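You operate a simulated robot arm through the tools that you are given. There is no shell and no other tool.

Carry out the task below with a simulated robot arm. There is one attempt and no reset: what you move stays moved.

TASK
Set the bare row in the jig from the bar that the yellow card names.
Fine: one push; bridge parked, empty bar back on the rack; no domes on other films. Set down upright: what you pick out.

The check looks at the end state, three seconds after you hand in, the way a careful person would. Anything else that was tipped, shoved, dropped, spilled or broken makes it a failure.

THE ROBOT
A 7-joint arm with a two-finger parallel gripper on a trunk, on a base that drives. Base frame: it is fixed to the floor where the robot stands at the start and does not move with it; the origin is under the middle of the robot, x ahead of it, y to its left, z up; the surface under the hand at the start is at about z = 812. Units: mm, degrees, N and s.
Its first joint turns from -166.0 to 166.0 degrees. Places, roughly: circuit film [1000, 750, 750]; jig bridge [700, 100, 900]. Payload 1.57 kg.
Tool frame: the origin (TCP) lies between the finger pads and is the grasp point; the fingertips stand 30 mm ahead of it; z points along the fingers, y is the line along which they close. The gripper opens to 110 mm. The fingers are 24 mm wide and 12 mm thick; the gripper's body (48 by 112 mm) begins 78 mm behind the TCP.
Orientation is that of the tool frame in the base frame, as a unit quaternion [x, y, z, w]. With the fingers straight down and closing along the base's y, the tool's x points along the base's -x, its y along +y and its z along -z.

THE INTERFACE
- The arm moves only by the tool arm_command. Its argument "motion" is a list that holds one entry, the list of rows, each a list of 7 numbers: the closure in counts, from 0 (fully open) to 255 (shut), then the shift along the tool's x, y, z in mm, then the turn, a rotation vector about the tool's x, y, z in degrees. In form: [[[gripper, x, y, z, wx, wy, wz], ...]]. A call has 1 to 20 rows; each row shifts and turns the commanded pose from where the row before left it, along the tool's axes as they then stand. A row lasts 0.2 s, in which the tool goes at most 50 mm and 8.6 degrees; a call with a longer step from one row to the next is refused whole, and so is a gripper value outside its range. Where a pose cannot be reached the arm comes as near as it can. A force on the tool above 90 N (or 10 N above the force at the start of the call, whichever is more), or a blocked arm, ends the call early, and 0.2 s more pass. The fingers move at their own pace (about 108 mm/s each) and stop on an object; they squeeze with about 40 N. The grip force told is the motor's: it shows also when the fingers shut on nothing. Time passes only in rows, and 0.2 s behind the last, so rows that do not move let the fingers close. It gives the time, the measured TCP pose, the force on the tool (base axes), the opening and the grip force at its end, in the units of the frame above (readings bear some noise), with the torque about the TCP (base axes, N m) and any sound that the robot's microphone picked up.
- Cameras (640 x 400 px; columns grow to the right, rows downward): "scene" is now at [498, 182.3, 1253]; the picture's right is [-0.12, -0.99, 0.00], its down [-0.61, 0.07, -0.79] and it looks along [0.78, -0.10, -0.62] (base axes); focal length 214 px, centre (320, 200). "wrist" rides on the gripper at [70, 16, -141] in the tool frame; the picture's right is [-0.23, 0.97, 0.00], its down [-0.86, -0.20, -0.48] and it looks along [-0.47, -0.11, 0.88] (tool axes); focal length 222 px, centre (320, 200). There is no depth. A picture from a camera that has moved, and an enlarged one, comes with that camera's place and axes in the base frame and with its lens. The place of the scene camera against the robot may be out by one fixed shift of up to 25 mm in any direction.
- capture(camera): a new picture of that camera. It takes no simulated time.
- move_column(by): slides the trunk up (or, below 0, down) by that many mm; the arm and the scene camera ride with it, the base frame stays. It gives what a move gives, with no picture.
- base_move(legs): drives the robot by 1 to 6 legs, each [ahead, left, turn to the left] in mm, mm and degrees, along the robot's own axes; the way and the turn of a leg run together, so that a leg with both is an arc; at most 1500 mm and 180 degrees a leg. The arm and the cameras ride along, it lands a little off, and it stops where it bumps. It gives what a move gives.
- head_to(pan, tilt): turns the head with the scene camera to pan (to the left, within 103 degrees either way) and tilt (down, from -29 to 69), counted from straight ahead of the robot. It gives what a move gives.
- enlarge(camera, box): a new picture of the part [left, top, right, bottom] of that camera's present view, enlarged. It takes no simulated time.
- finish_job(): hands the job in; it is judged then, once.

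Nothing tells you exact positions but the pictures and the camera data. Unless the task says otherwise, let go and move clear before handing in.

The tools are called after "Emit:" as a command line: name --argument value ..., lists and objects as JSON in quotes. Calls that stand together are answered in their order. arm_command: Moves the arm, as the interface text tells. Its arguments: {"type":"object","properties":{"motion":{"type":"array"}},"required":["motion"]} The other tools are called the same way: move_column (by) slides the trunk up or down; base_move (legs) drives the base; head_to (pan, tilt) turns the head that bears the scene camera; capture (camera) takes a picture; enlarge (camera, box) takes an enlarged picture of a part of a camera's view; finish_job () hands the job in.

At the start:

```text
time_s: 0.0
ee_pos: [653.6, 239.0, 1249.4]
tool_rot: [0.0, 1.0, 0.005, -0.012]
force: [-0.3, 0.2, 1.1]
moment: [-0.01, -0.01, 0.0]
opening: 110.0
grip_force: 0.1
trunk travel left (down, up): [-288.0, 322.0]
robot x, y, heading: [2.2, 1.0, 0.1]
head pan, tilt: [-6.9, 38.1]
```

scene: 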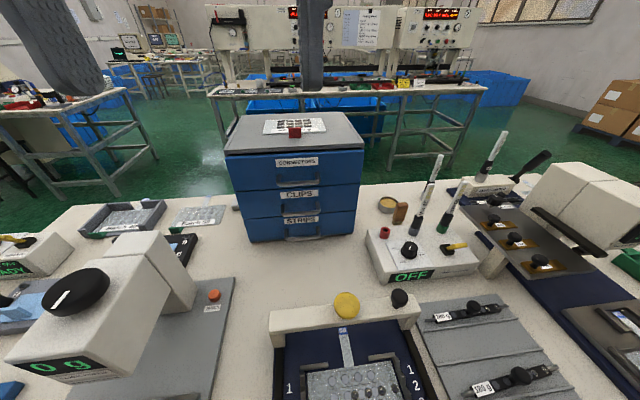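
wrist: 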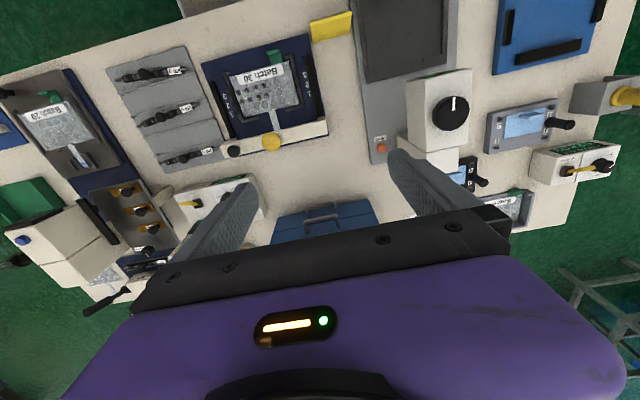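

I see a bench with a jig (film "Batch 30"), a rack with three bars, a card, and other devices. I'll take a closer look at each before I move anything.

Emit:
enlarge --camera "wrist" --box '[190, 10, 370, 170]'

Emit:
enlarge --camera "wrist" --box '[0, 50, 230, 300]'

Emit:
enlarge --camera "scene" --box '[250, 270, 640, 400]'

Emit:
enlarge --camera "wrist" --box '[340, 0, 640, 230]'

```text
2.50 times, centred on (280, 90) of wrist
camera zoom: at [587.6, 254.4, 1391.9], right [0.23, 0.97, 0.0], down [0.87, -0.2, 0.46], along [0.45, -0.1, -0.89], focal length 555 px, centre (420, 475)
```

zoom: 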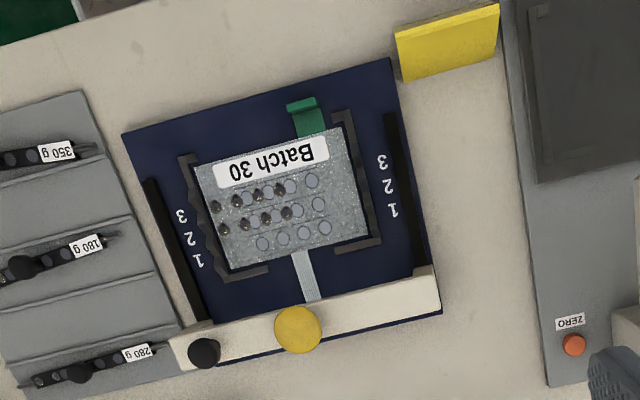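

```text
1.60 times, centred on (115, 175) of wrist
camera zoom: at [587.6, 254.4, 1391.9], right [0.23, 0.97, 0.0], down [0.87, -0.2, 0.46], along [0.45, -0.1, -0.89], focal length 355 px, centre (648, 240)
```

zoom: 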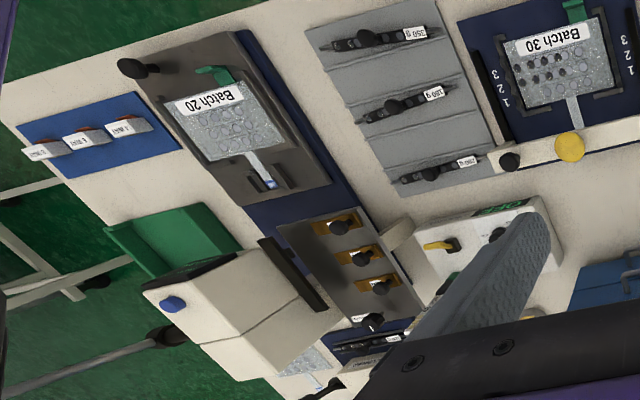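

```text
1.64 times, centred on (445, 335) of scene
camera zoom: at [498.0, 182.3, 1253.0], right [-0.12, -0.99, 0.0], down [-0.61, 0.07, -0.79], along [0.78, -0.1, -0.62], focal length 352 px, centre (115, -22)
```

zoom: 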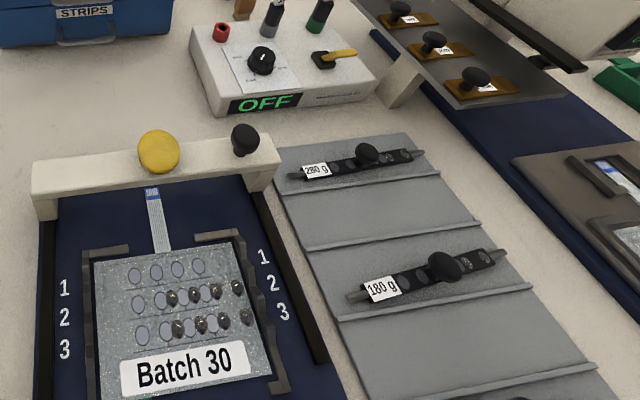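

```text
1.74 times, centred on (490, 115) of wrist
camera zoom: at [587.6, 254.4, 1391.9], right [0.23, 0.97, 0.0], down [0.87, -0.2, 0.46], along [0.45, -0.1, -0.89], focal length 386 px, centre (24, 348)
```

zoom: 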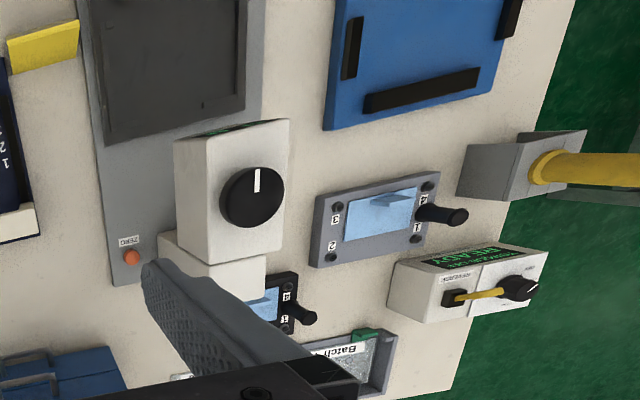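

The bare row seems to be row 1 of Batch 30. The yellow card stands near the robot, left of the jig, so I'll tilt the head down to read it and inspect the bridge.

Emit:
head_to --pan 0 --tilt 66

Emit:
capture --camera "scene"

```text
time_s: 0.9
ee_pos: [654.7, 238.3, 1249.0]
tool_rot: [0.0, 1.0, 0.004, -0.014]
force: [0.9, -0.5, 0.6]
moment: [0.03, 0.01, -0.02]
opening: 109.9
grip_force: 0.0
trunk travel left (down, up): [-288.0, 322.0]
robot x, y, heading: [3.7, 0.6, -0.3]
head pan, tilt: [0.0, 66.0]
```

```text
taken
camera scene: at [471.9, 192.7, 1216.9], right [0.0, -1.0, 0.0], down [-0.91, 0.0, -0.41], along [0.41, 0.0, -0.91], focal length 214 px, centre (320, 200)
```

scene: 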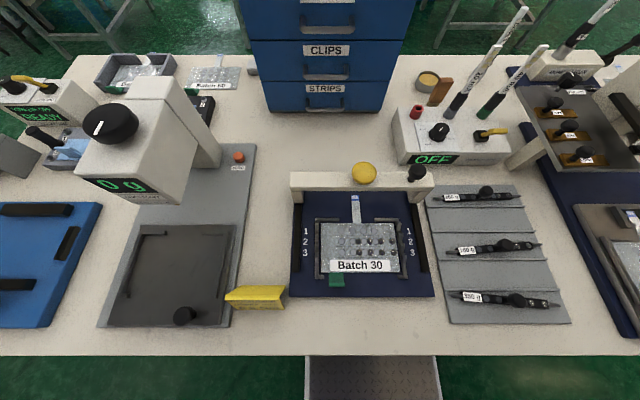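

Emit:
enlarge --camera "scene" --box '[270, 150, 450, 310]'

Emit:
enlarge --camera "scene" --box '[215, 270, 305, 330]'

Emit:
enlarge --camera "scene" --box '[420, 170, 580, 330]'

Emit:
enlarge --camera "scene" --box '[380, 60, 640, 200]'

Emit:
enlarge --camera "scene" --box '[0, 50, 260, 330]'

```text
2.50 times, centred on (360, 230) of scene
camera zoom: at [471.9, 192.7, 1216.9], right [0.0, -1.0, 0.0], down [-0.91, 0.0, -0.41], along [0.41, 0.0, -0.91], focal length 536 px, centre (220, 125)
```

zoom: 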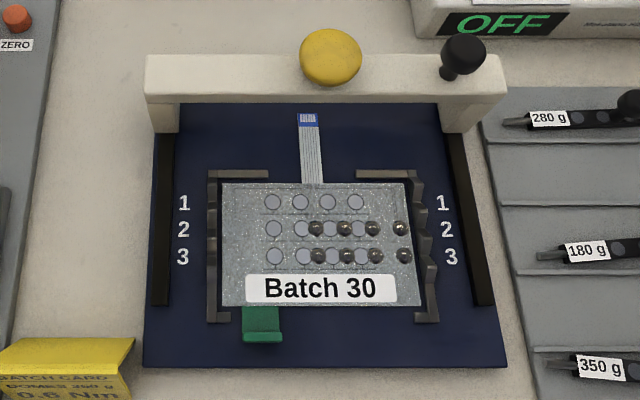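

```text
6.67 times, centred on (260, 300) of scene
camera zoom: at [471.9, 192.7, 1216.9], right [0.0, -1.0, 0.0], down [-0.91, 0.0, -0.41], along [0.41, 0.0, -0.91], focal length 1430 px, centre (720, -467)
```

zoom: 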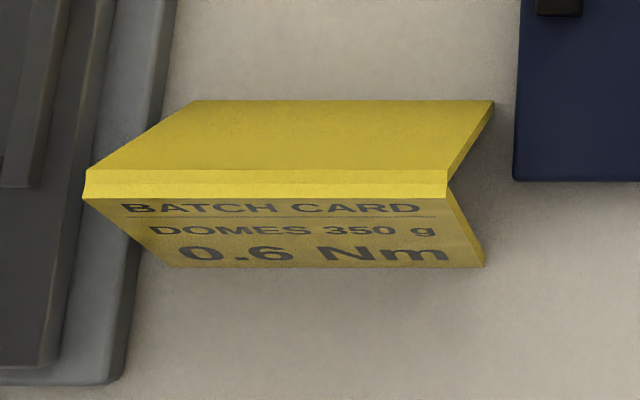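

```text
2.50 times, centred on (500, 250) of scene
camera zoom: at [471.9, 192.7, 1216.9], right [0.0, -1.0, 0.0], down [-0.91, 0.0, -0.41], along [0.41, 0.0, -0.91], focal length 536 px, centre (-130, 75)
```

zoom: 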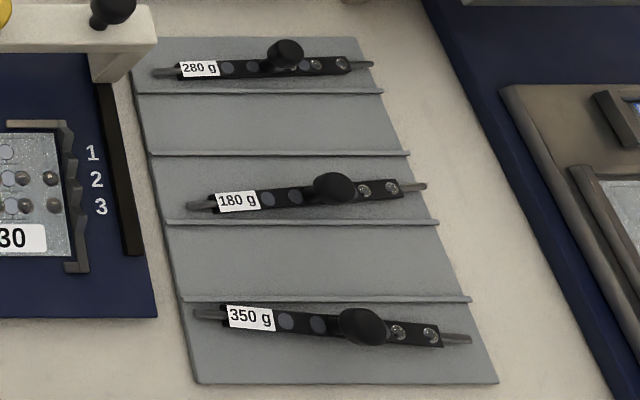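

```text
2.46 times, centred on (510, 130) of scene
camera zoom: at [471.9, 192.7, 1216.9], right [0.0, -1.0, 0.0], down [-0.91, 0.0, -0.41], along [0.41, 0.0, -0.91], focal length 528 px, centre (-148, 372)
```

zoom: 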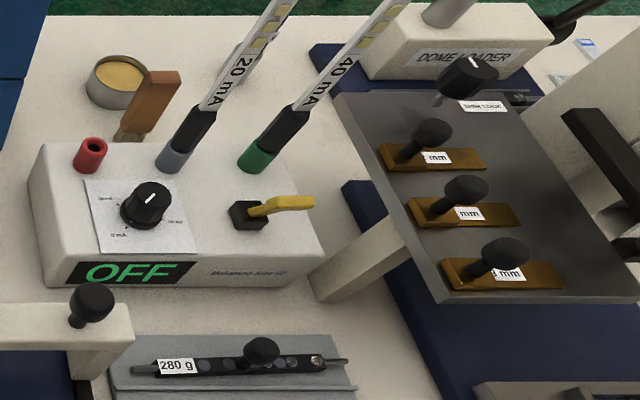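

```text
1.43 times, centred on (130, 190) of scene
camera zoom: at [471.9, 192.7, 1216.9], right [0.0, -1.0, 0.0], down [-0.91, 0.0, -0.41], along [0.41, 0.0, -0.91], focal length 306 px, centre (591, 214)
```

zoom: 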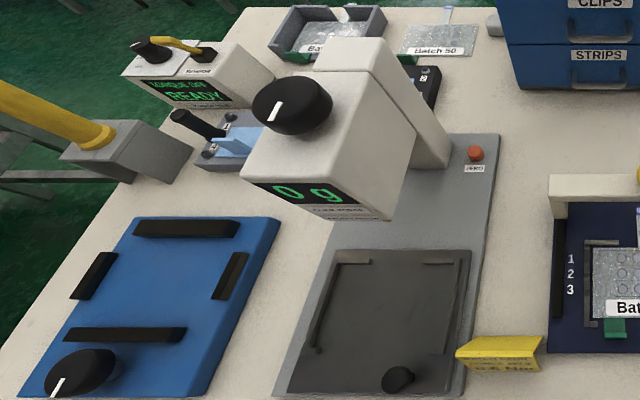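

The card reads "DOMES 350 g", so the 350 g bar (nearest the robot on the rack) is the one. Next I'll examine the film and bridge in more detail to learn how the bar mounts.

Emit:
enlarge --camera "scene" --box '[310, 190, 430, 290]'

Emit:
enlarge --camera "scene" --box '[440, 280, 570, 330]'

Emit:
enlarge --camera "scene" --box '[280, 150, 440, 220]'

Emit:
enlarge --camera "wrist" --box '[225, 40, 325, 120]'

```text
4.00 times, centred on (370, 240) of scene
camera zoom: at [471.9, 192.7, 1216.9], right [0.0, -1.0, 0.0], down [-0.91, 0.0, -0.41], along [0.41, 0.0, -0.91], focal length 858 px, centre (120, 40)
```

zoom: 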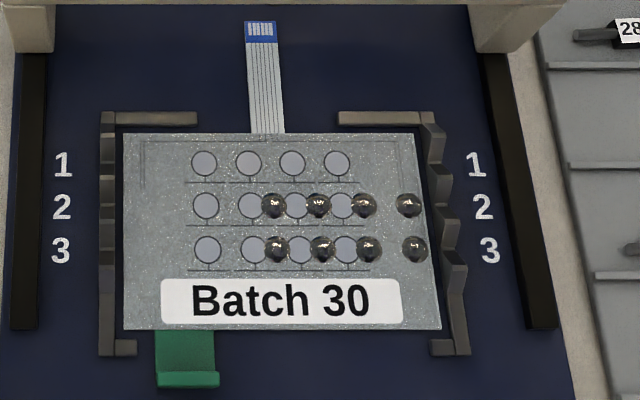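

```text
4.92 times, centred on (505, 305) of scene
camera zoom: at [471.9, 192.7, 1216.9], right [0.0, -1.0, 0.0], down [-0.91, 0.0, -0.41], along [0.41, 0.0, -0.91], focal length 1056 px, centre (-591, -317)
```

zoom: 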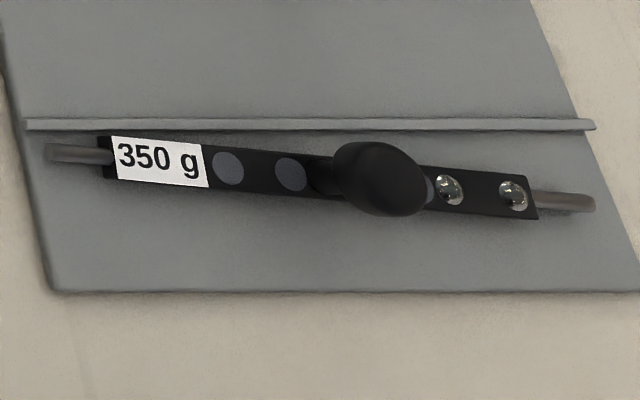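

```text
4.00 times, centred on (360, 185) of scene
camera zoom: at [471.9, 192.7, 1216.9], right [0.0, -1.0, 0.0], down [-0.91, 0.0, -0.41], along [0.41, 0.0, -0.91], focal length 858 px, centre (160, 260)
```

zoom: 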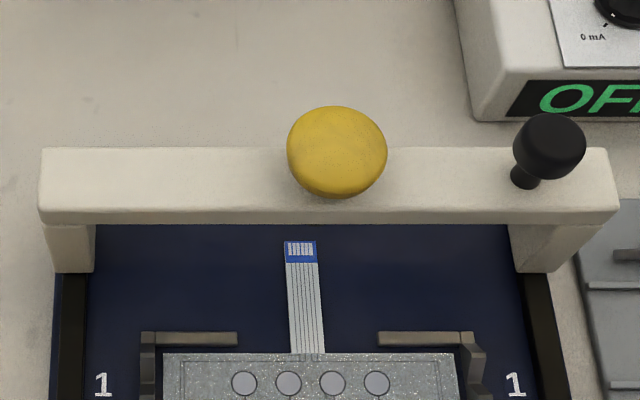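

```text
5.00 times, centred on (275, 80) of wrist
camera zoom: at [588.8, 254.0, 1391.0], right [0.23, 0.97, 0.0], down [0.87, -0.2, 0.45], along [0.44, -0.1, -0.89], focal length 1111 px, centre (545, 800)
```

zoom: 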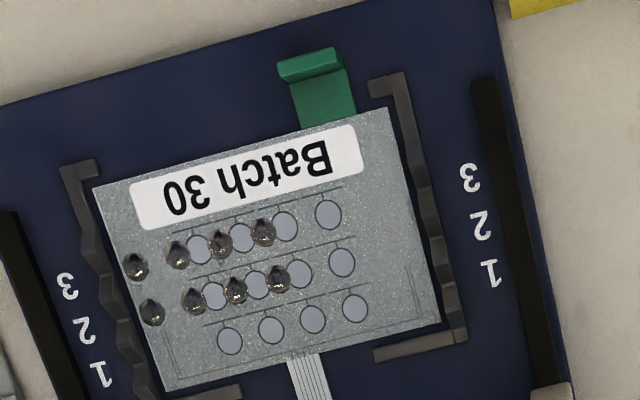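

The pegs on the bar's ends look made for the notches at rows 1–3, and the bridge should slide over and press with the yellow button. The bars and film are too near the robot to reach, so I need to back up. I'll look behind the robot first.

Emit:
head_to --pan 103 --tilt 40

Emit:
capture --camera "scene"

Emit:
head_to --pan -103 --tilt 40

Emit:
capture --camera "scene"

```text
time_s: 2.7
ee_pos: [655.3, 238.8, 1248.9]
tool_rot: [0.0, 1.0, 0.004, -0.014]
force: [-0.3, 0.2, 1.4]
moment: [-0.02, -0.03, 0.0]
opening: 109.9
grip_force: 0.2
trunk travel left (down, up): [-288.0, 322.0]
robot x, y, heading: [1.7, 1.3, 0.1]
head pan, tilt: [103.0, 40.0]
```

```text
taken
camera scene: at [393.3, 275.6, 1250.1], right [0.97, 0.22, 0.0], down [0.14, -0.63, -0.77], along [-0.17, 0.75, -0.64], focal length 214 px, centre (320, 200)
```

scene: 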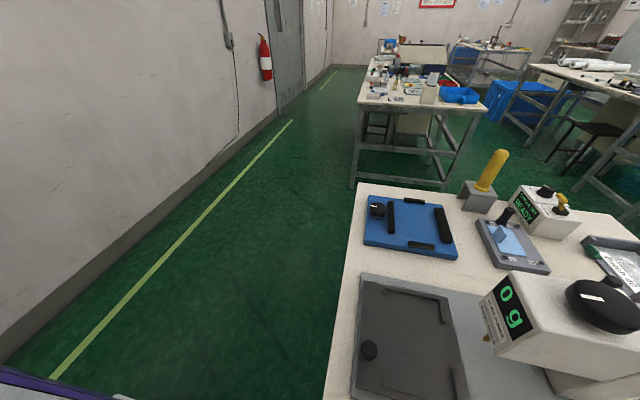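

```text
time_s: 5.7
ee_pos: [655.0, 239.1, 1248.6]
tool_rot: [0.0, 1.0, 0.003, -0.014]
force: [0.3, 0.2, -0.2]
moment: [-0.01, -0.03, 0.02]
opening: 109.8
grip_force: 0.1
trunk travel left (down, up): [-288.0, 322.0]
robot x, y, heading: [3.5, 1.4, -0.2]
head pan, tilt: [-103.0, 40.0]
```

```text
taken
camera scene: at [393.3, 109.9, 1250.2], right [-0.97, 0.22, 0.0], down [0.14, 0.63, -0.77], along [-0.17, -0.75, -0.64], focal length 214 px, centre (320, 200)
```

scene: 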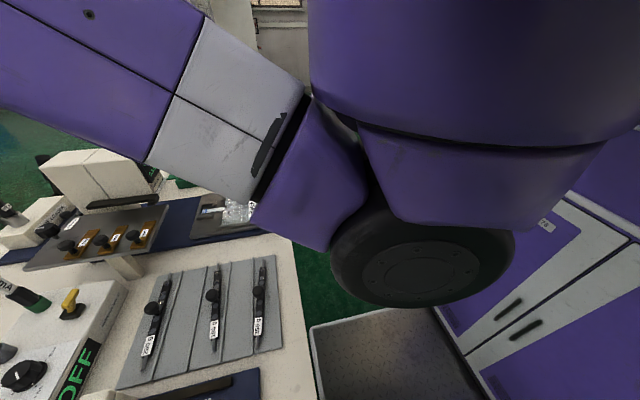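

The floor behind is clear (the wall is about 1.2 m back), so I'll back up 200 mm. Then I'll look from closer with the wrist camera.

Emit:
base_move --legs '[[-200, 0, 0]]'

Emit:
head_to --pan -15 --tilt 50

Emit:
capture --camera "scene"

Emit:
capture --camera "wrist"

```text
time_s: 7.3
ee_pos: [453.0, 235.1, 1248.3]
tool_rot: [0.002, 1.0, 0.004, -0.014]
force: [0.5, 1.2, 0.5]
moment: [0.01, -0.02, 0.02]
opening: 109.8
grip_force: 0.1
trunk travel left (down, up): [-288.0, 322.0]
robot x, y, heading: [-201.4, 4.8, -0.2]
head pan, tilt: [-103.0, 40.0]
```

```text
time_s: 8.9
ee_pos: [453.4, 235.9, 1248.3]
tool_rot: [0.002, 1.0, 0.004, -0.015]
force: [-0.4, -0.1, -0.4]
moment: [-0.01, 0.02, 0.0]
opening: 109.7
grip_force: 0.2
trunk travel left (down, up): [-288.0, 322.0]
robot x, y, heading: [-202.9, 2.6, -0.3]
head pan, tilt: [-15.0, 50.0]
```

```text
taken
camera scene: at [284.3, 170.5, 1236.0], right [-0.26, -0.96, 0.0], down [-0.74, 0.2, -0.64], along [0.62, -0.17, -0.77], focal length 214 px, centre (320, 200)
```

scene: 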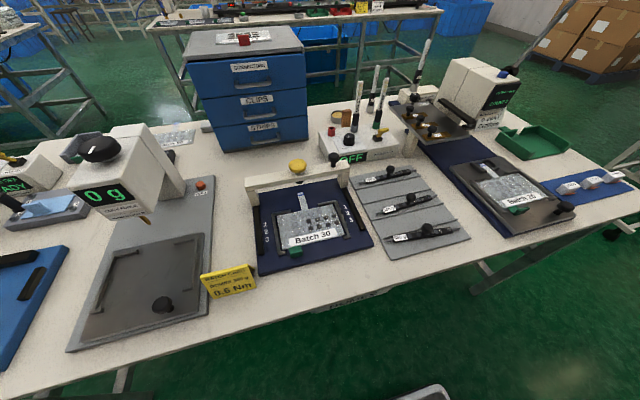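

```text
taken
camera wrist: at [387.1, 251.2, 1390.8], right [0.23, 0.97, 0.0], down [0.87, -0.21, 0.45], along [0.44, -0.1, -0.89], focal length 222 px, centre (320, 200)
```

wrist: 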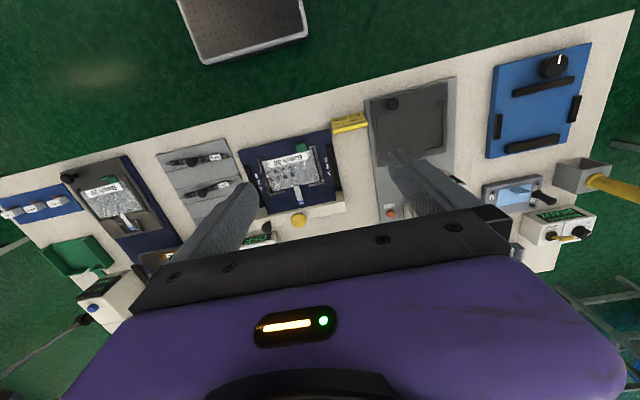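

Lowering the hand over the jig for a close look.

Emit:
arm_command --motion '[[[0, -4.6, -11, 28.5, 0, 0, 0], [0, -4.6, -11, 28.5, 0, 0, 0], [0, -4.6, -11, 28.5, 0, 0, 0], [0, -4.6, -11, 28.5, 0, 0, 0], [0, -4.6, -11, 28.5, 0, 0, 0], [0, -4.6, -11, 28.5, 0, 0, 0], [0, -4.6, -11, 28.5, 0, 0, 0], [0, -4.6, -11, 28.5, 0, 0, 0], [0, 0, 0, 0, 0, 0, 0]]]'

Emit:
capture --camera "wrist"

Emit:
enlarge --camera "wrist" --box '[200, 60, 460, 260]'

```text
time_s: 10.9
ee_pos: [483.3, 148.9, 1016.9]
tool_rot: [0.003, 1.0, 0.004, -0.014]
force: [-0.1, -0.5, 0.0]
moment: [0.03, 0.02, 0.0]
opening: 110.0
grip_force: 0.0
trunk travel left (down, up): [-288.0, 322.0]
robot x, y, heading: [-201.0, -1.7, -0.4]
head pan, tilt: [-15.0, 50.0]
```

```text
taken
camera wrist: at [417.2, 164.9, 1158.9], right [0.23, 0.97, 0.0], down [0.87, -0.21, 0.45], along [0.44, -0.1, -0.89], focal length 222 px, centre (320, 200)
```

wrist: 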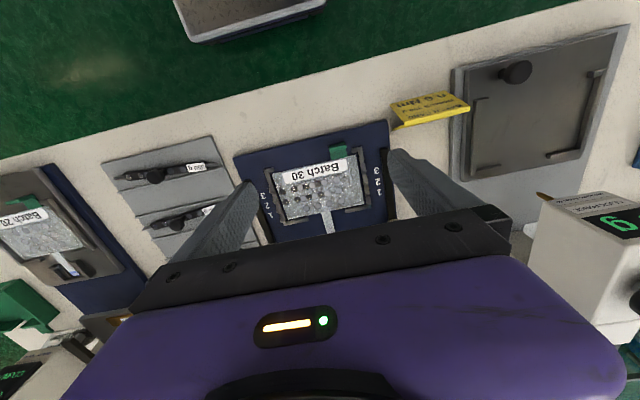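

```text
2.00 times, centred on (330, 160) of wrist
camera zoom: at [417.2, 164.9, 1158.9], right [0.23, 0.97, 0.0], down [0.87, -0.21, 0.45], along [0.44, -0.1, -0.89], focal length 444 px, centre (300, 280)
```

zoom: 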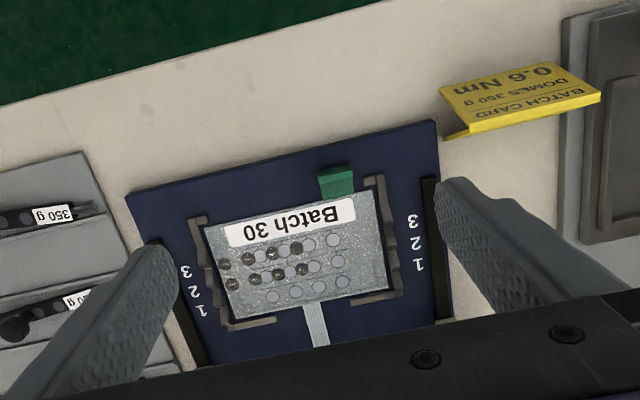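

Before moving anything I want a low side view of the bridge height against the bar's knob. I'll raise the hand, then lower the trunk.

Emit:
arm_command --motion '[[[0, 0, 0, -25, 0.46, -1.6, -0.3], [0, 0, 0, -25, 0, 0, 0], [0, 0, 0, -25, 0, 0, 0], [0, 0, 0, -25, 0, 0, 0], [0, 0, 0, -25, 0, 0, 0], [0, 0, 0, -25, 0, 0, 0], [0, 0, 0, -25, 0, 0, 0], [0, 0, 0, -25, 0, 0, 0], [0, 0, 0, -25, 0, 0, 0], [0, 0, 0, -25, 0, 0, 0], [0, 0, 0, 0, 0, 0, 0]]]'

Emit:
move_column --by -250

Emit:
head_to --pan -5 --tilt 18

Emit:
capture --camera "scene"

```text
time_s: 13.3
ee_pos: [489.4, 144.5, 1254.2]
tool_rot: [0.001, 1.0, 0.013, -0.017]
force: [-0.2, 0.5, 0.3]
moment: [0.01, -0.02, 0.0]
opening: 109.7
grip_force: 0.0
trunk travel left (down, up): [-288.0, 322.0]
robot x, y, heading: [-203.9, -2.2, -0.1]
head pan, tilt: [-15.0, 50.0]
```

```text
time_s: 15.9
ee_pos: [490.1, 145.6, 1005.2]
tool_rot: [0.0, 1.0, 0.014, -0.017]
force: [-0.7, 0.4, -0.5]
moment: [0.0, -0.01, 0.02]
opening: 109.9
grip_force: 0.0
trunk travel left (down, up): [-38.0, 572.0]
robot x, y, heading: [-200.6, 2.4, -0.3]
head pan, tilt: [-15.0, 50.0]
```

```text
time_s: 16.9
ee_pos: [489.7, 146.4, 1004.9]
tool_rot: [0.0, 1.0, 0.015, -0.017]
force: [0.0, 0.4, -0.9]
moment: [0.03, -0.01, 0.01]
opening: 110.1
grip_force: 0.1
trunk travel left (down, up): [-38.0, 572.0]
robot x, y, heading: [-203.7, 1.8, -0.5]
head pan, tilt: [-5.0, 18.0]
```

```text
taken
camera scene: at [302.9, 182.2, 1034.7], right [-0.09, -1.0, 0.0], down [-0.31, 0.03, -0.95], along [0.95, -0.09, -0.31], focal length 214 px, centre (320, 200)
```

scene: 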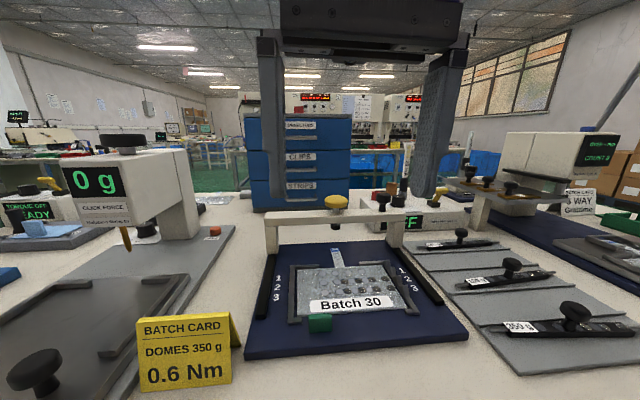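

Emit:
enlarge --camera "scene" --box '[240, 180, 480, 340]'

Emit:
enlarge --camera "scene" --box '[400, 220, 640, 370]'

Emit:
enlarge --camera "scene" --box '[260, 185, 420, 265]'

```text
2.50 times, centred on (360, 260) of scene
camera zoom: at [302.9, 182.2, 1034.7], right [-0.09, -1.0, 0.0], down [-0.31, 0.03, -0.95], along [0.95, -0.09, -0.31], focal length 536 px, centre (220, 50)
```

zoom: 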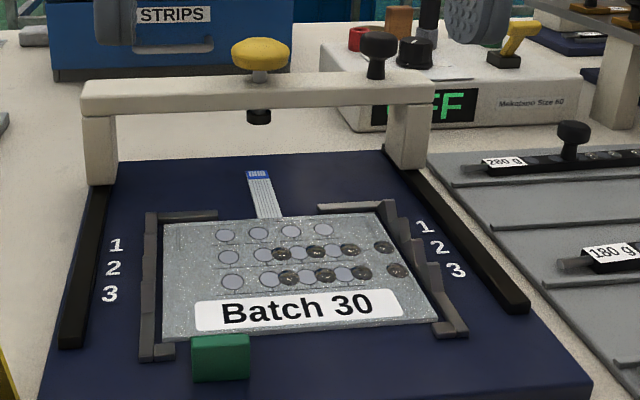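

```text
2.67 times, centred on (520, 295) of scene
camera zoom: at [302.9, 182.2, 1034.7], right [-0.09, -1.0, 0.0], down [-0.31, 0.03, -0.95], along [0.95, -0.09, -0.31], focal length 572 px, centre (-213, -53)
```

zoom: 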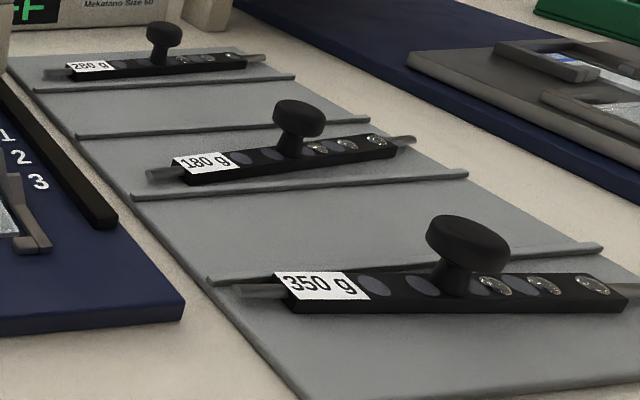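

```text
4.00 times, centred on (340, 225) of scene
camera zoom: at [302.9, 182.2, 1034.7], right [-0.09, -1.0, 0.0], down [-0.31, 0.03, -0.95], along [0.95, -0.09, -0.31], focal length 858 px, centre (240, 100)
```

zoom: 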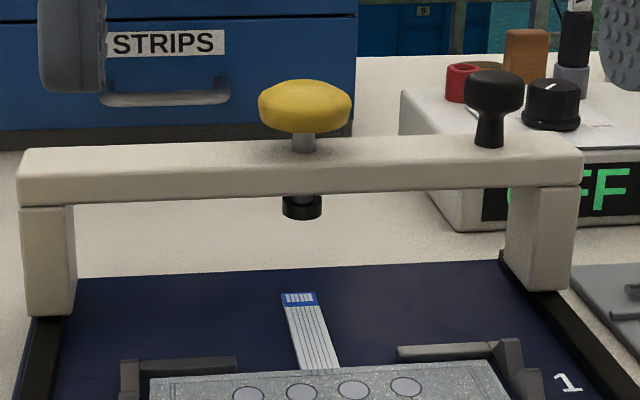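

The layout is now clear: the bar's pegs sit in the bracket notches, and the bridge's plunger then presses on the bar's knob. I'll restore the trunk and view the bar and jig from closer above to measure them.

Emit:
move_column --by 250

Emit:
arm_command --motion '[[[0, 0, -20, 25, 0, 0, 0], [0, 0, -20, 25, 0, 0, 0], [0, 0, -20, 25, 0, 0, 0], [0, 0, -20, 25, 0, 0, 0], [0, 0, -20, 25, 0, 0, 0], [0, 5, -20, 25, 0, 0, 0], [0, 5, -20, 25, 0, 0, 0], [0, 5, -20, 25, 0, 0, 0], [0, 5, -20, 25, 0, 0, 0], [0, 5, -20, 25, 0, 0, 0], [0, 0, 0, 0, 0, 0, 0], [0, 0, 0, 0, 0, 0, 0]]]'

Emit:
capture --camera "wrist"

```text
time_s: 19.5
ee_pos: [489.8, 146.2, 1254.1]
tool_rot: [0.0, 1.0, 0.013, -0.017]
force: [0.7, 0.4, -0.5]
moment: [-0.02, -0.01, -0.02]
opening: 110.1
grip_force: 0.0
trunk travel left (down, up): [-288.0, 322.0]
robot x, y, heading: [-204.2, 0.5, -0.0]
head pan, tilt: [-5.0, 18.0]
```

```text
time_s: 22.1
ee_pos: [461.3, -51.3, 1015.1]
tool_rot: [0.0, 1.0, 0.003, 0.001]
force: [0.0, -0.5, -0.8]
moment: [-0.03, 0.02, 0.02]
opening: 110.1
grip_force: 0.1
trunk travel left (down, up): [-288.0, 322.0]
robot x, y, heading: [-201.6, -0.7, -0.4]
head pan, tilt: [-5.0, 18.0]
```

```text
taken
camera wrist: at [391.3, -34.9, 1155.9], right [0.23, 0.97, 0.01], down [0.85, -0.2, 0.48], along [0.47, -0.1, -0.88], focal length 222 px, centre (320, 200)
```

wrist: 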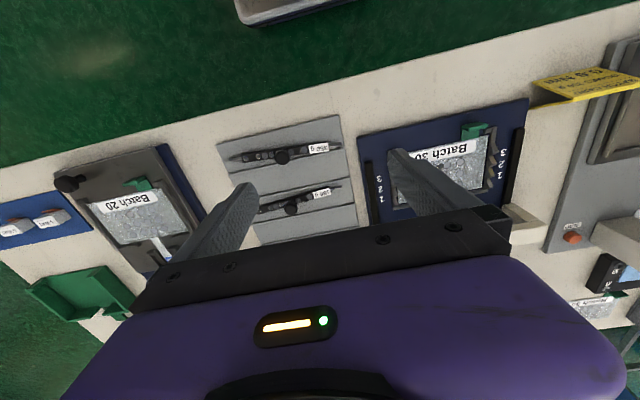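

Emit:
enlarge --camera "wrist" --box '[210, 110, 360, 220]'

Emit:
enlarge --camera "wrist" --box '[350, 90, 550, 220]'

```text
3.64 times, centred on (285, 165) of wrist
camera zoom: at [391.3, -34.9, 1155.9], right [0.23, 0.97, 0.01], down [0.85, -0.2, 0.48], along [0.47, -0.1, -0.88], focal length 808 px, centre (447, 327)
```

zoom: 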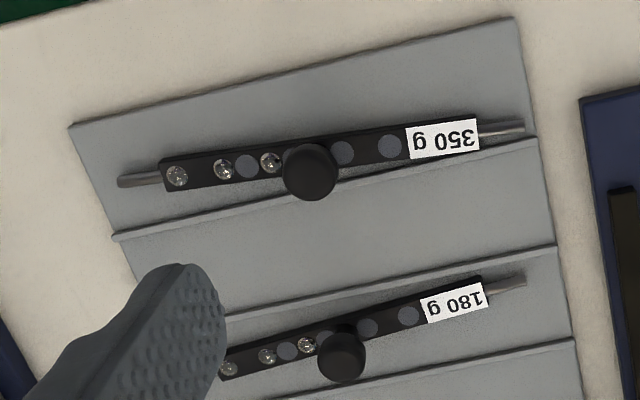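

```text
3.08 times, centred on (450, 155) of wrist
camera zoom: at [391.3, -34.9, 1155.9], right [0.23, 0.97, 0.01], down [0.85, -0.2, 0.48], along [0.47, -0.1, -0.88], focal length 684 px, centre (-80, 338)
```

zoom: 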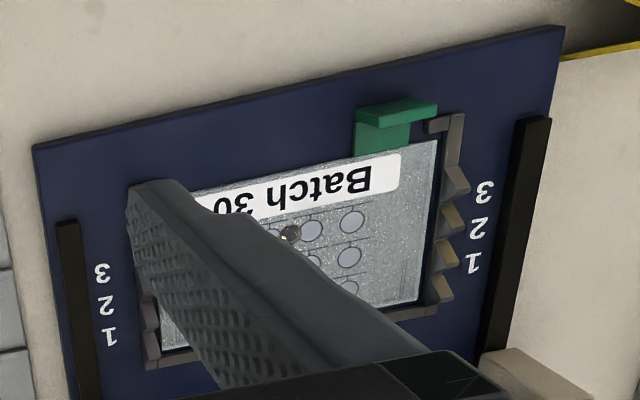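

The hand's orientation is now clean. Next is a dedicated close view of the jig nest.

Emit:
arm_command --motion '[[[0, -7.5, 23, 0, 0, 0, 0], [0, -7.5, 23, 0, 0, 0, 0], [0, -7.5, 23, 0, 0, 0, 0], [0, -7.5, 23, 0, 0, 0, 0], [0, -7.5, 23, 13, 0, 0, 0], [0, -7.5, 23, 14, 0, 0, 0], [0, -7.5, 23, 14, 0, 0, 0], [0, -7.5, 23, 14, 0, 0, 0], [0, 0, 0, 0, 0, 0, 0], [0, 0, 0, 0, 0, 0, 0]]]'

Emit:
capture --camera "wrist"

Emit:
enlarge --camera "wrist" --box '[220, 100, 420, 225]'

```text
time_s: 24.3
ee_pos: [518.5, 135.5, 961.4]
tool_rot: [0.0, 1.0, 0.003, 0.001]
force: [-0.6, -0.5, -0.3]
moment: [0.02, 0.0, 0.01]
opening: 110.0
grip_force: 0.0
trunk travel left (down, up): [-288.0, 322.0]
robot x, y, heading: [-202.2, 2.1, -0.3]
head pan, tilt: [-5.0, 18.0]
```

```text
taken
camera wrist: at [448.0, 151.3, 1101.6], right [0.23, 0.97, 0.01], down [0.85, -0.2, 0.48], along [0.47, -0.1, -0.88], focal length 222 px, centre (320, 200)
```

wrist: 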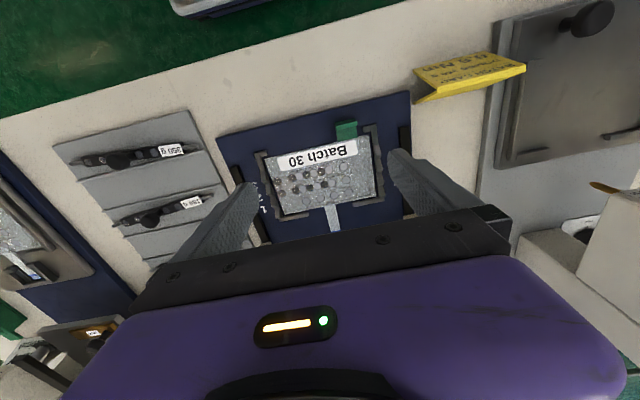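

```text
3.20 times, centred on (320, 162) of wrist
camera zoom: at [448.0, 151.3, 1101.6], right [0.23, 0.97, 0.01], down [0.85, -0.2, 0.48], along [0.47, -0.1, -0.88], focal length 711 px, centre (320, 320)
```

zoom: 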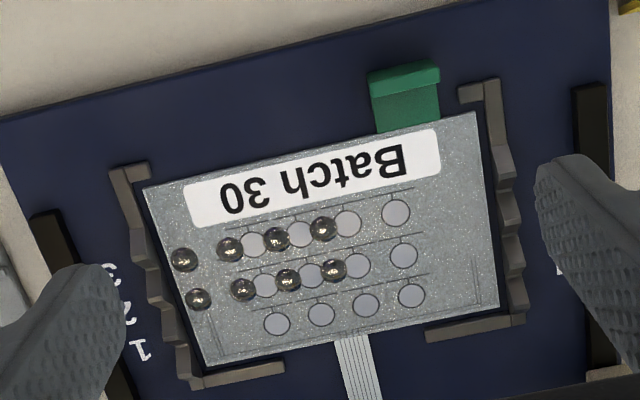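

The jig is aligned with the base axes: row 1 is at x≈592, and its pads are centred on y≈130 with a 20 mm pitch. Now a closer view of the 350 g bar.

Emit:
arm_command --motion '[[[0, 6, -24, 0, 0, 0, 0], [0, 6, -24, 0, 0, 0, 0], [0, 6, -24, 0, 0, 0, 0], [0, 6, -24, 0, 0, 0, 0], [0, 6, -24, 0, 0, 0, 0], [0, 6, -24, 0, 0, 0, 0], [0, 6, -24, 0, 0, 0, 0], [0, 6, -24, 0, 0, 0, 0], [0, 8, -24, 10, 0, 0, 0], [0, 8, -24, 20, 0, 0, 0], [0, 0, 0, 0, 0, 0, 0], [0, 0, 0, 0, 0, 0, 0]]]'

Emit:
capture --camera "wrist"

Emit:
enlarge --camera "wrist" --box '[220, 110, 420, 235]'

```text
time_s: 26.9
ee_pos: [456.1, -104.4, 928.5]
tool_rot: [0.0, 1.0, 0.002, 0.0]
force: [-0.1, 0.0, -0.2]
moment: [-0.01, -0.01, -0.03]
opening: 110.1
grip_force: 0.1
trunk travel left (down, up): [-288.0, 322.0]
robot x, y, heading: [-201.4, -0.5, -0.4]
head pan, tilt: [-5.0, 18.0]
```

```text
taken
camera wrist: at [385.0, -88.8, 1068.5], right [0.23, 0.97, 0.01], down [0.85, -0.2, 0.48], along [0.47, -0.1, -0.88], focal length 222 px, centre (320, 200)
```

wrist: 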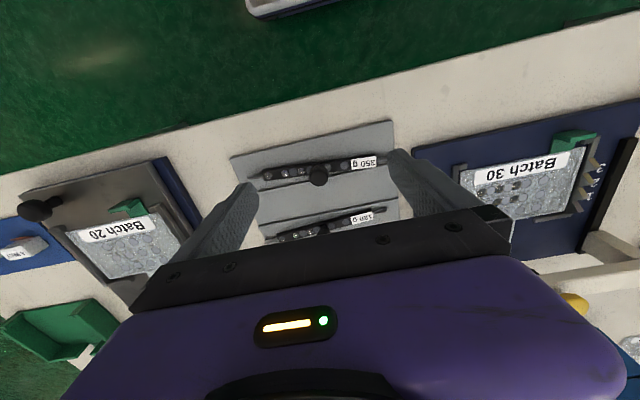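

```text
3.20 times, centred on (320, 172) of wrist
camera zoom: at [385.0, -88.8, 1068.5], right [0.23, 0.97, 0.01], down [0.85, -0.2, 0.48], along [0.47, -0.1, -0.88], focal length 711 px, centre (320, 288)
```

zoom: 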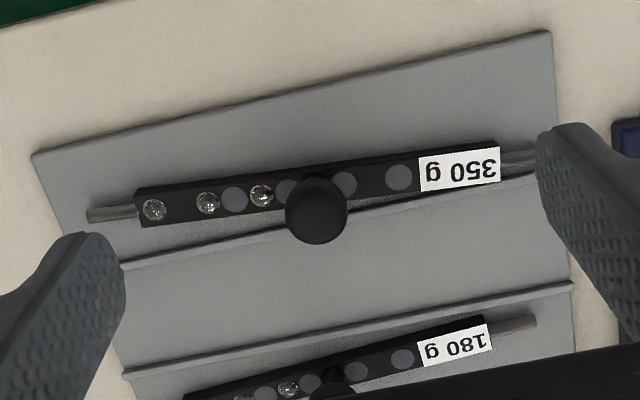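

The 350 g bar measures centre ≈(474, −110), top z≈828, knob top ≈853, rotated ≈5.8°, with a body of about 132 mm. Now a closer measurement of the jig's notches at row 1.

Emit:
arm_command --motion '[[[0, 0, 0, -10, 0, 0, 0], [0, -10, 24, -10, 0, 0, 0], [0, -10, 24, -10, 0, 0, 0], [0, -11, 24, 0, 0, 0, 0], [0, -11, 24, 0, 0, 0, 0], [0, -11, 24, 0, 0, 0, 0], [0, -11, 24, 0, 0, 0, 0], [0, -11, 24, 0, 0, 0, 0], [0, -11, 24, 0, 0, 0, 0], [0, -11, 21, 14, 0, 0, 0], [0, -11, 21, 15, 0, 0, 0], [0, 0, 0, 0, 0, 0, 0], [0, 0, 0, 0, 0, 0, 0]]]'

Emit:
capture --camera "wrist"

Emit:
enlarge --camera "wrist" --box '[220, 110, 420, 235]'

```text
time_s: 29.7
ee_pos: [562.6, 128.6, 930.9]
tool_rot: [0.0, 1.0, 0.004, 0.0]
force: [0.7, 0.4, -0.2]
moment: [0.04, 0.04, -0.01]
opening: 110.0
grip_force: 0.1
trunk travel left (down, up): [-288.0, 322.0]
robot x, y, heading: [-204.2, -0.4, -0.4]
head pan, tilt: [-5.0, 18.0]
```

```text
taken
camera wrist: at [491.9, 144.2, 1071.5], right [0.23, 0.97, 0.01], down [0.85, -0.2, 0.48], along [0.47, -0.1, -0.88], focal length 222 px, centre (320, 200)
```

wrist: 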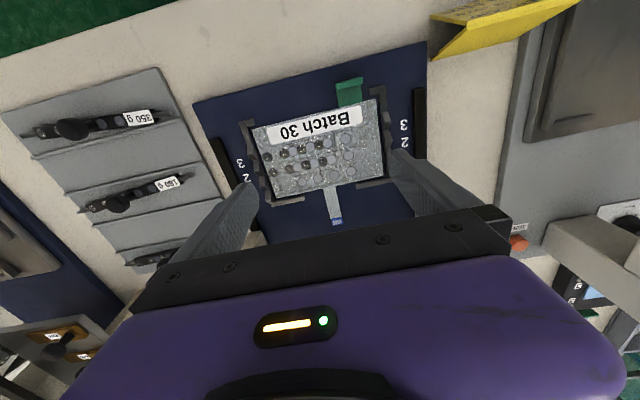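

```text
3.20 times, centred on (320, 172) of wrist
camera zoom: at [491.9, 144.2, 1071.5], right [0.23, 0.97, 0.01], down [0.85, -0.2, 0.48], along [0.47, -0.1, -0.88], focal length 711 px, centre (320, 288)
```

zoom: 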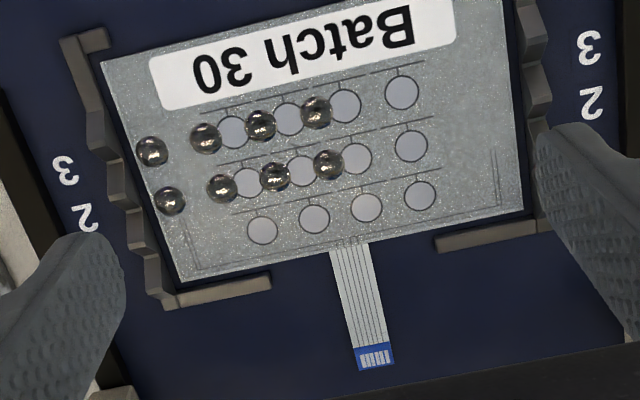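

Emit:
enlarge --camera "wrist" --box '[235, 115, 295, 215]'

Emit:
enlarge --camera "wrist" --box '[350, 90, 420, 200]'

```text
4.00 times, centred on (265, 165) of wrist
camera zoom: at [491.9, 144.2, 1071.5], right [0.23, 0.97, 0.01], down [0.85, -0.2, 0.48], along [0.47, -0.1, -0.88], focal length 888 px, centre (540, 340)
```

zoom: 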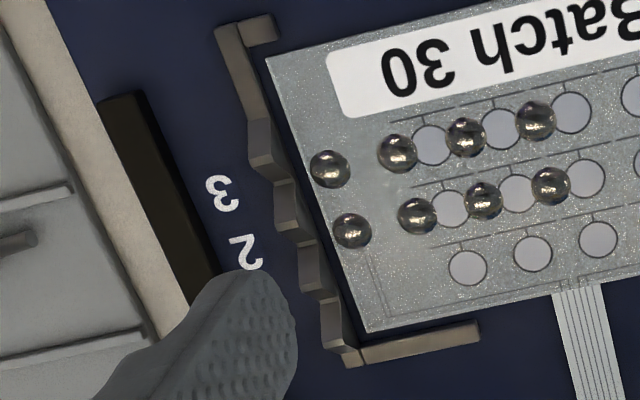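

```text
3.64 times, centred on (385, 145) of wrist
camera zoom: at [491.9, 144.2, 1071.5], right [0.23, 0.97, 0.01], down [0.85, -0.2, 0.48], along [0.47, -0.1, -0.88], focal length 808 px, centre (84, 400)
```

zoom: 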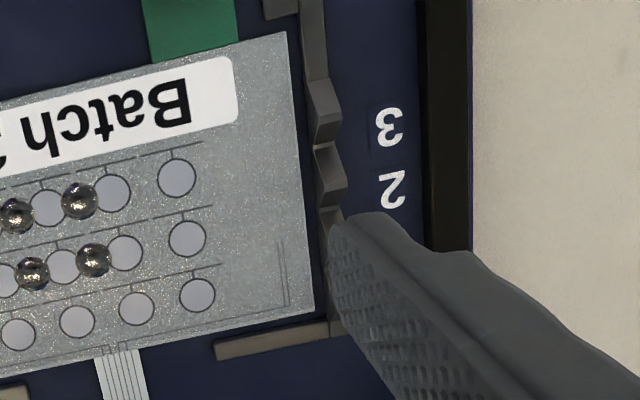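

Row 1's notch line and the bracket centre come out at y≈129, x≈592. Now I'll go above the 350 g bar, turned to match it, with the fingers half open.

Emit:
arm_command --motion '[[[0, 0, 0, -20, 0, 0, 0], [0, 9, -24, 0, 0, 0, 0], [0, 9, -24, 0, 0, 0, 0], [0, 9, -24, 0, 0, 0, 0], [0, 9, -24, 0, 0, 0, 0], [0, 9, -24, 0, 0, 0, 0], [0, 9, -24, 0, 0, 0, 0], [60, 9, -24, 0, 0, 0, 0], [116, 9, -24, 0, 0, 0, 0], [116, 9, -24, 0, 0, 0, 0], [116, 8, -22, 0, 0, 0, 0], [116, 0, 0, 10, 0, 0, 2.9], [116, 0, 0, 20, 0, 0, 2.9], [116, 0, 0, 0, 0, 0, 0], [116, 0, 0, 0, 0, 0, 0]]]'

Emit:
capture --camera "wrist"

Emit:
enlarge --camera "wrist" --box '[220, 110, 420, 235]'

```text
time_s: 32.9
ee_pos: [473.7, -109.7, 920.5]
tool_rot: [0.052, 0.999, 0.003, 0.0]
force: [0.7, 0.2, -0.2]
moment: [0.01, 0.0, 0.0]
opening: 60.0
grip_force: 0.1
trunk travel left (down, up): [-288.0, 322.0]
robot x, y, heading: [-199.0, -1.5, -0.2]
head pan, tilt: [-5.0, 18.0]
```

```text
taken
camera wrist: at [405.1, -87.3, 1060.4], right [0.33, 0.95, 0.01], down [0.83, -0.29, 0.48], along [0.45, -0.15, -0.88], focal length 222 px, centre (320, 200)
```

wrist: 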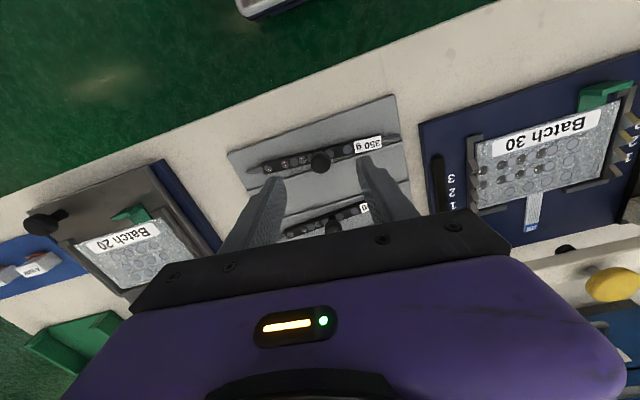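

```text
3.20 times, centred on (320, 172) of wrist
camera zoom: at [405.1, -87.3, 1060.4], right [0.33, 0.95, 0.01], down [0.83, -0.29, 0.48], along [0.45, -0.15, -0.88], focal length 711 px, centre (320, 288)
```

zoom: 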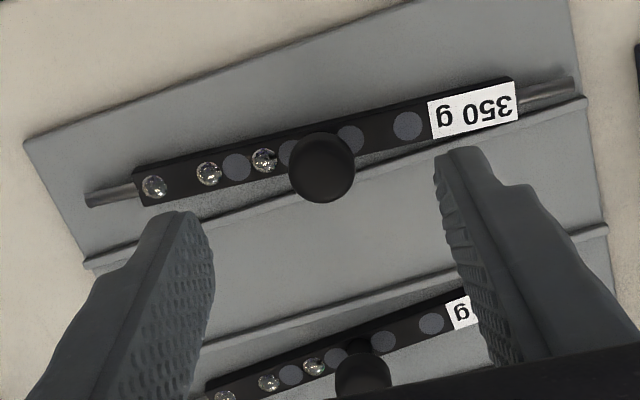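

The knob lines up with the tool axis. I'll descend to z≈868 so the fingertips stay above the bar and domes, then close gently.

Emit:
arm_command --motion '[[[116, 0, 0, 12, 0, 0, 0], [116, 0, 0, 12, 0, 0, 0], [116, 0, 0, 12, 0, 0, 0], [116, 0, 0, 8, 0, 0, 0], [116, 0, 0, 5, 0, 0, 0], [116, 0, 0, 3, 0, 0, 0], [116, 0, 0, 0, 0, 0, 0], [116, 0, 0, 0, 0, 0, 0]]]'

Emit:
capture --camera "wrist"

Emit:
enlarge --camera "wrist" --box '[220, 110, 420, 235]'

Emit:
head_to --pan -18 --tilt 50

Emit:
capture --camera "scene"

```text
time_s: 34.7
ee_pos: [475.9, -110.1, 867.4]
tool_rot: [0.051, 0.999, 0.002, 0.001]
force: [1.1, 0.1, -0.1]
moment: [-0.02, 0.0, -0.02]
opening: 60.1
grip_force: 0.1
trunk travel left (down, up): [-288.0, 322.0]
robot x, y, heading: [-203.2, 1.9, -0.2]
head pan, tilt: [-5.0, 18.0]
```

```text
taken
camera wrist: at [407.3, -87.0, 1007.8], right [0.33, 0.95, 0.01], down [0.83, -0.29, 0.48], along [0.45, -0.15, -0.88], focal length 222 px, centre (320, 200)
```

wrist: 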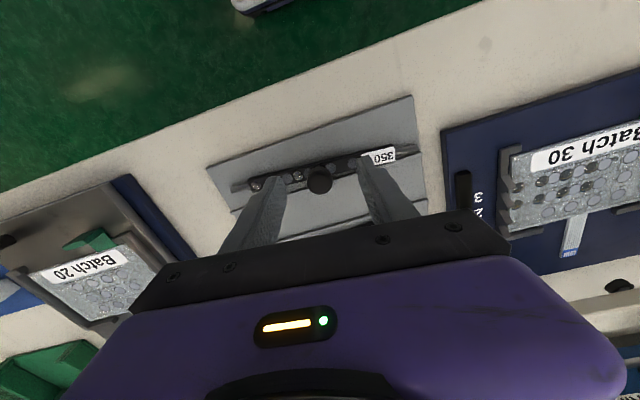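

```text
3.20 times, centred on (320, 172) of wrist
camera zoom: at [407.3, -87.0, 1007.8], right [0.33, 0.95, 0.01], down [0.83, -0.29, 0.48], along [0.45, -0.15, -0.88], focal length 711 px, centre (320, 288)
```

zoom: 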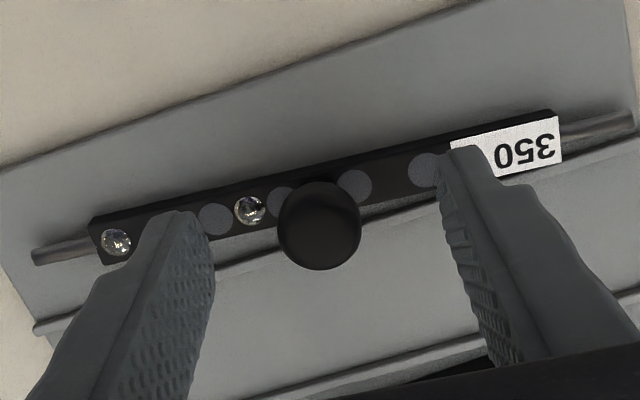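

```text
time_s: 35.6
ee_pos: [475.4, -110.0, 867.2]
tool_rot: [0.051, 0.999, 0.003, 0.0]
force: [-0.4, -0.4, -0.7]
moment: [-0.01, -0.02, 0.02]
opening: 60.1
grip_force: 0.0
trunk travel left (down, up): [-288.0, 322.0]
robot x, y, heading: [-206.3, -0.3, -0.1]
head pan, tilt: [-18.0, 50.0]
```

```text
taken
camera scene: at [283.1, 166.6, 1236.1], right [-0.31, -0.95, 0.0], down [-0.73, 0.24, -0.64], along [0.61, -0.2, -0.77], focal length 214 px, centre (320, 200)
```

scene: 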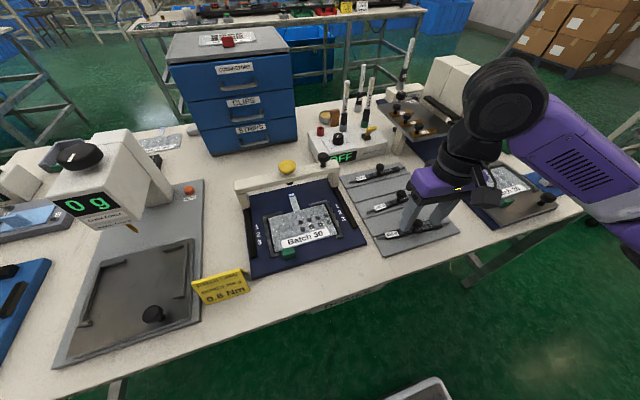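

Emit:
arm_command --motion '[[[116, 1, 0, 4, 0, 0, 0], [150, 0, 0, 0, 0, 0, 0], [180, 0, 0, 0, 0, 0, 0], [200, 0, 0, 0, 0, 0, 0], [215, 0, 0, 0, 0, 0, 0], [235, 0, 0, 0, 0, 0, 0], [255, 0, 0, 0, 0, 0, 0], [255, 0, 0, 0, 0, 0, 0], [255, 0, 0, 0, 0, 0, 0]]]'

Emit:
enlarge --camera "wrist" --box '[220, 110, 420, 235]'

```text
time_s: 37.6
ee_pos: [473.9, -110.0, 862.7]
tool_rot: [0.05, 0.999, 0.002, 0.0]
force: [-0.6, 0.0, 0.2]
moment: [0.01, -0.01, 0.03]
opening: 19.6
grip_force: 33.3
trunk travel left (down, up): [-288.0, 322.0]
robot x, y, heading: [-201.0, 2.9, -0.4]
head pan, tilt: [-18.0, 50.0]
```

```text
3.20 times, centred on (320, 172) of wrist
camera zoom: at [405.7, -86.6, 1003.6], right [0.33, 0.95, 0.01], down [0.83, -0.29, 0.48], along [0.45, -0.15, -0.88], focal length 711 px, centre (320, 288)
```

zoom: 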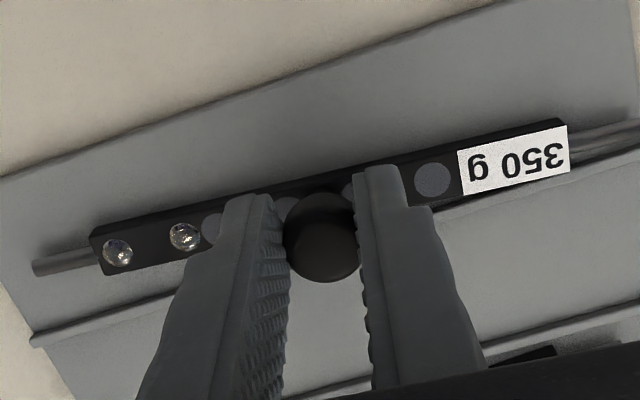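

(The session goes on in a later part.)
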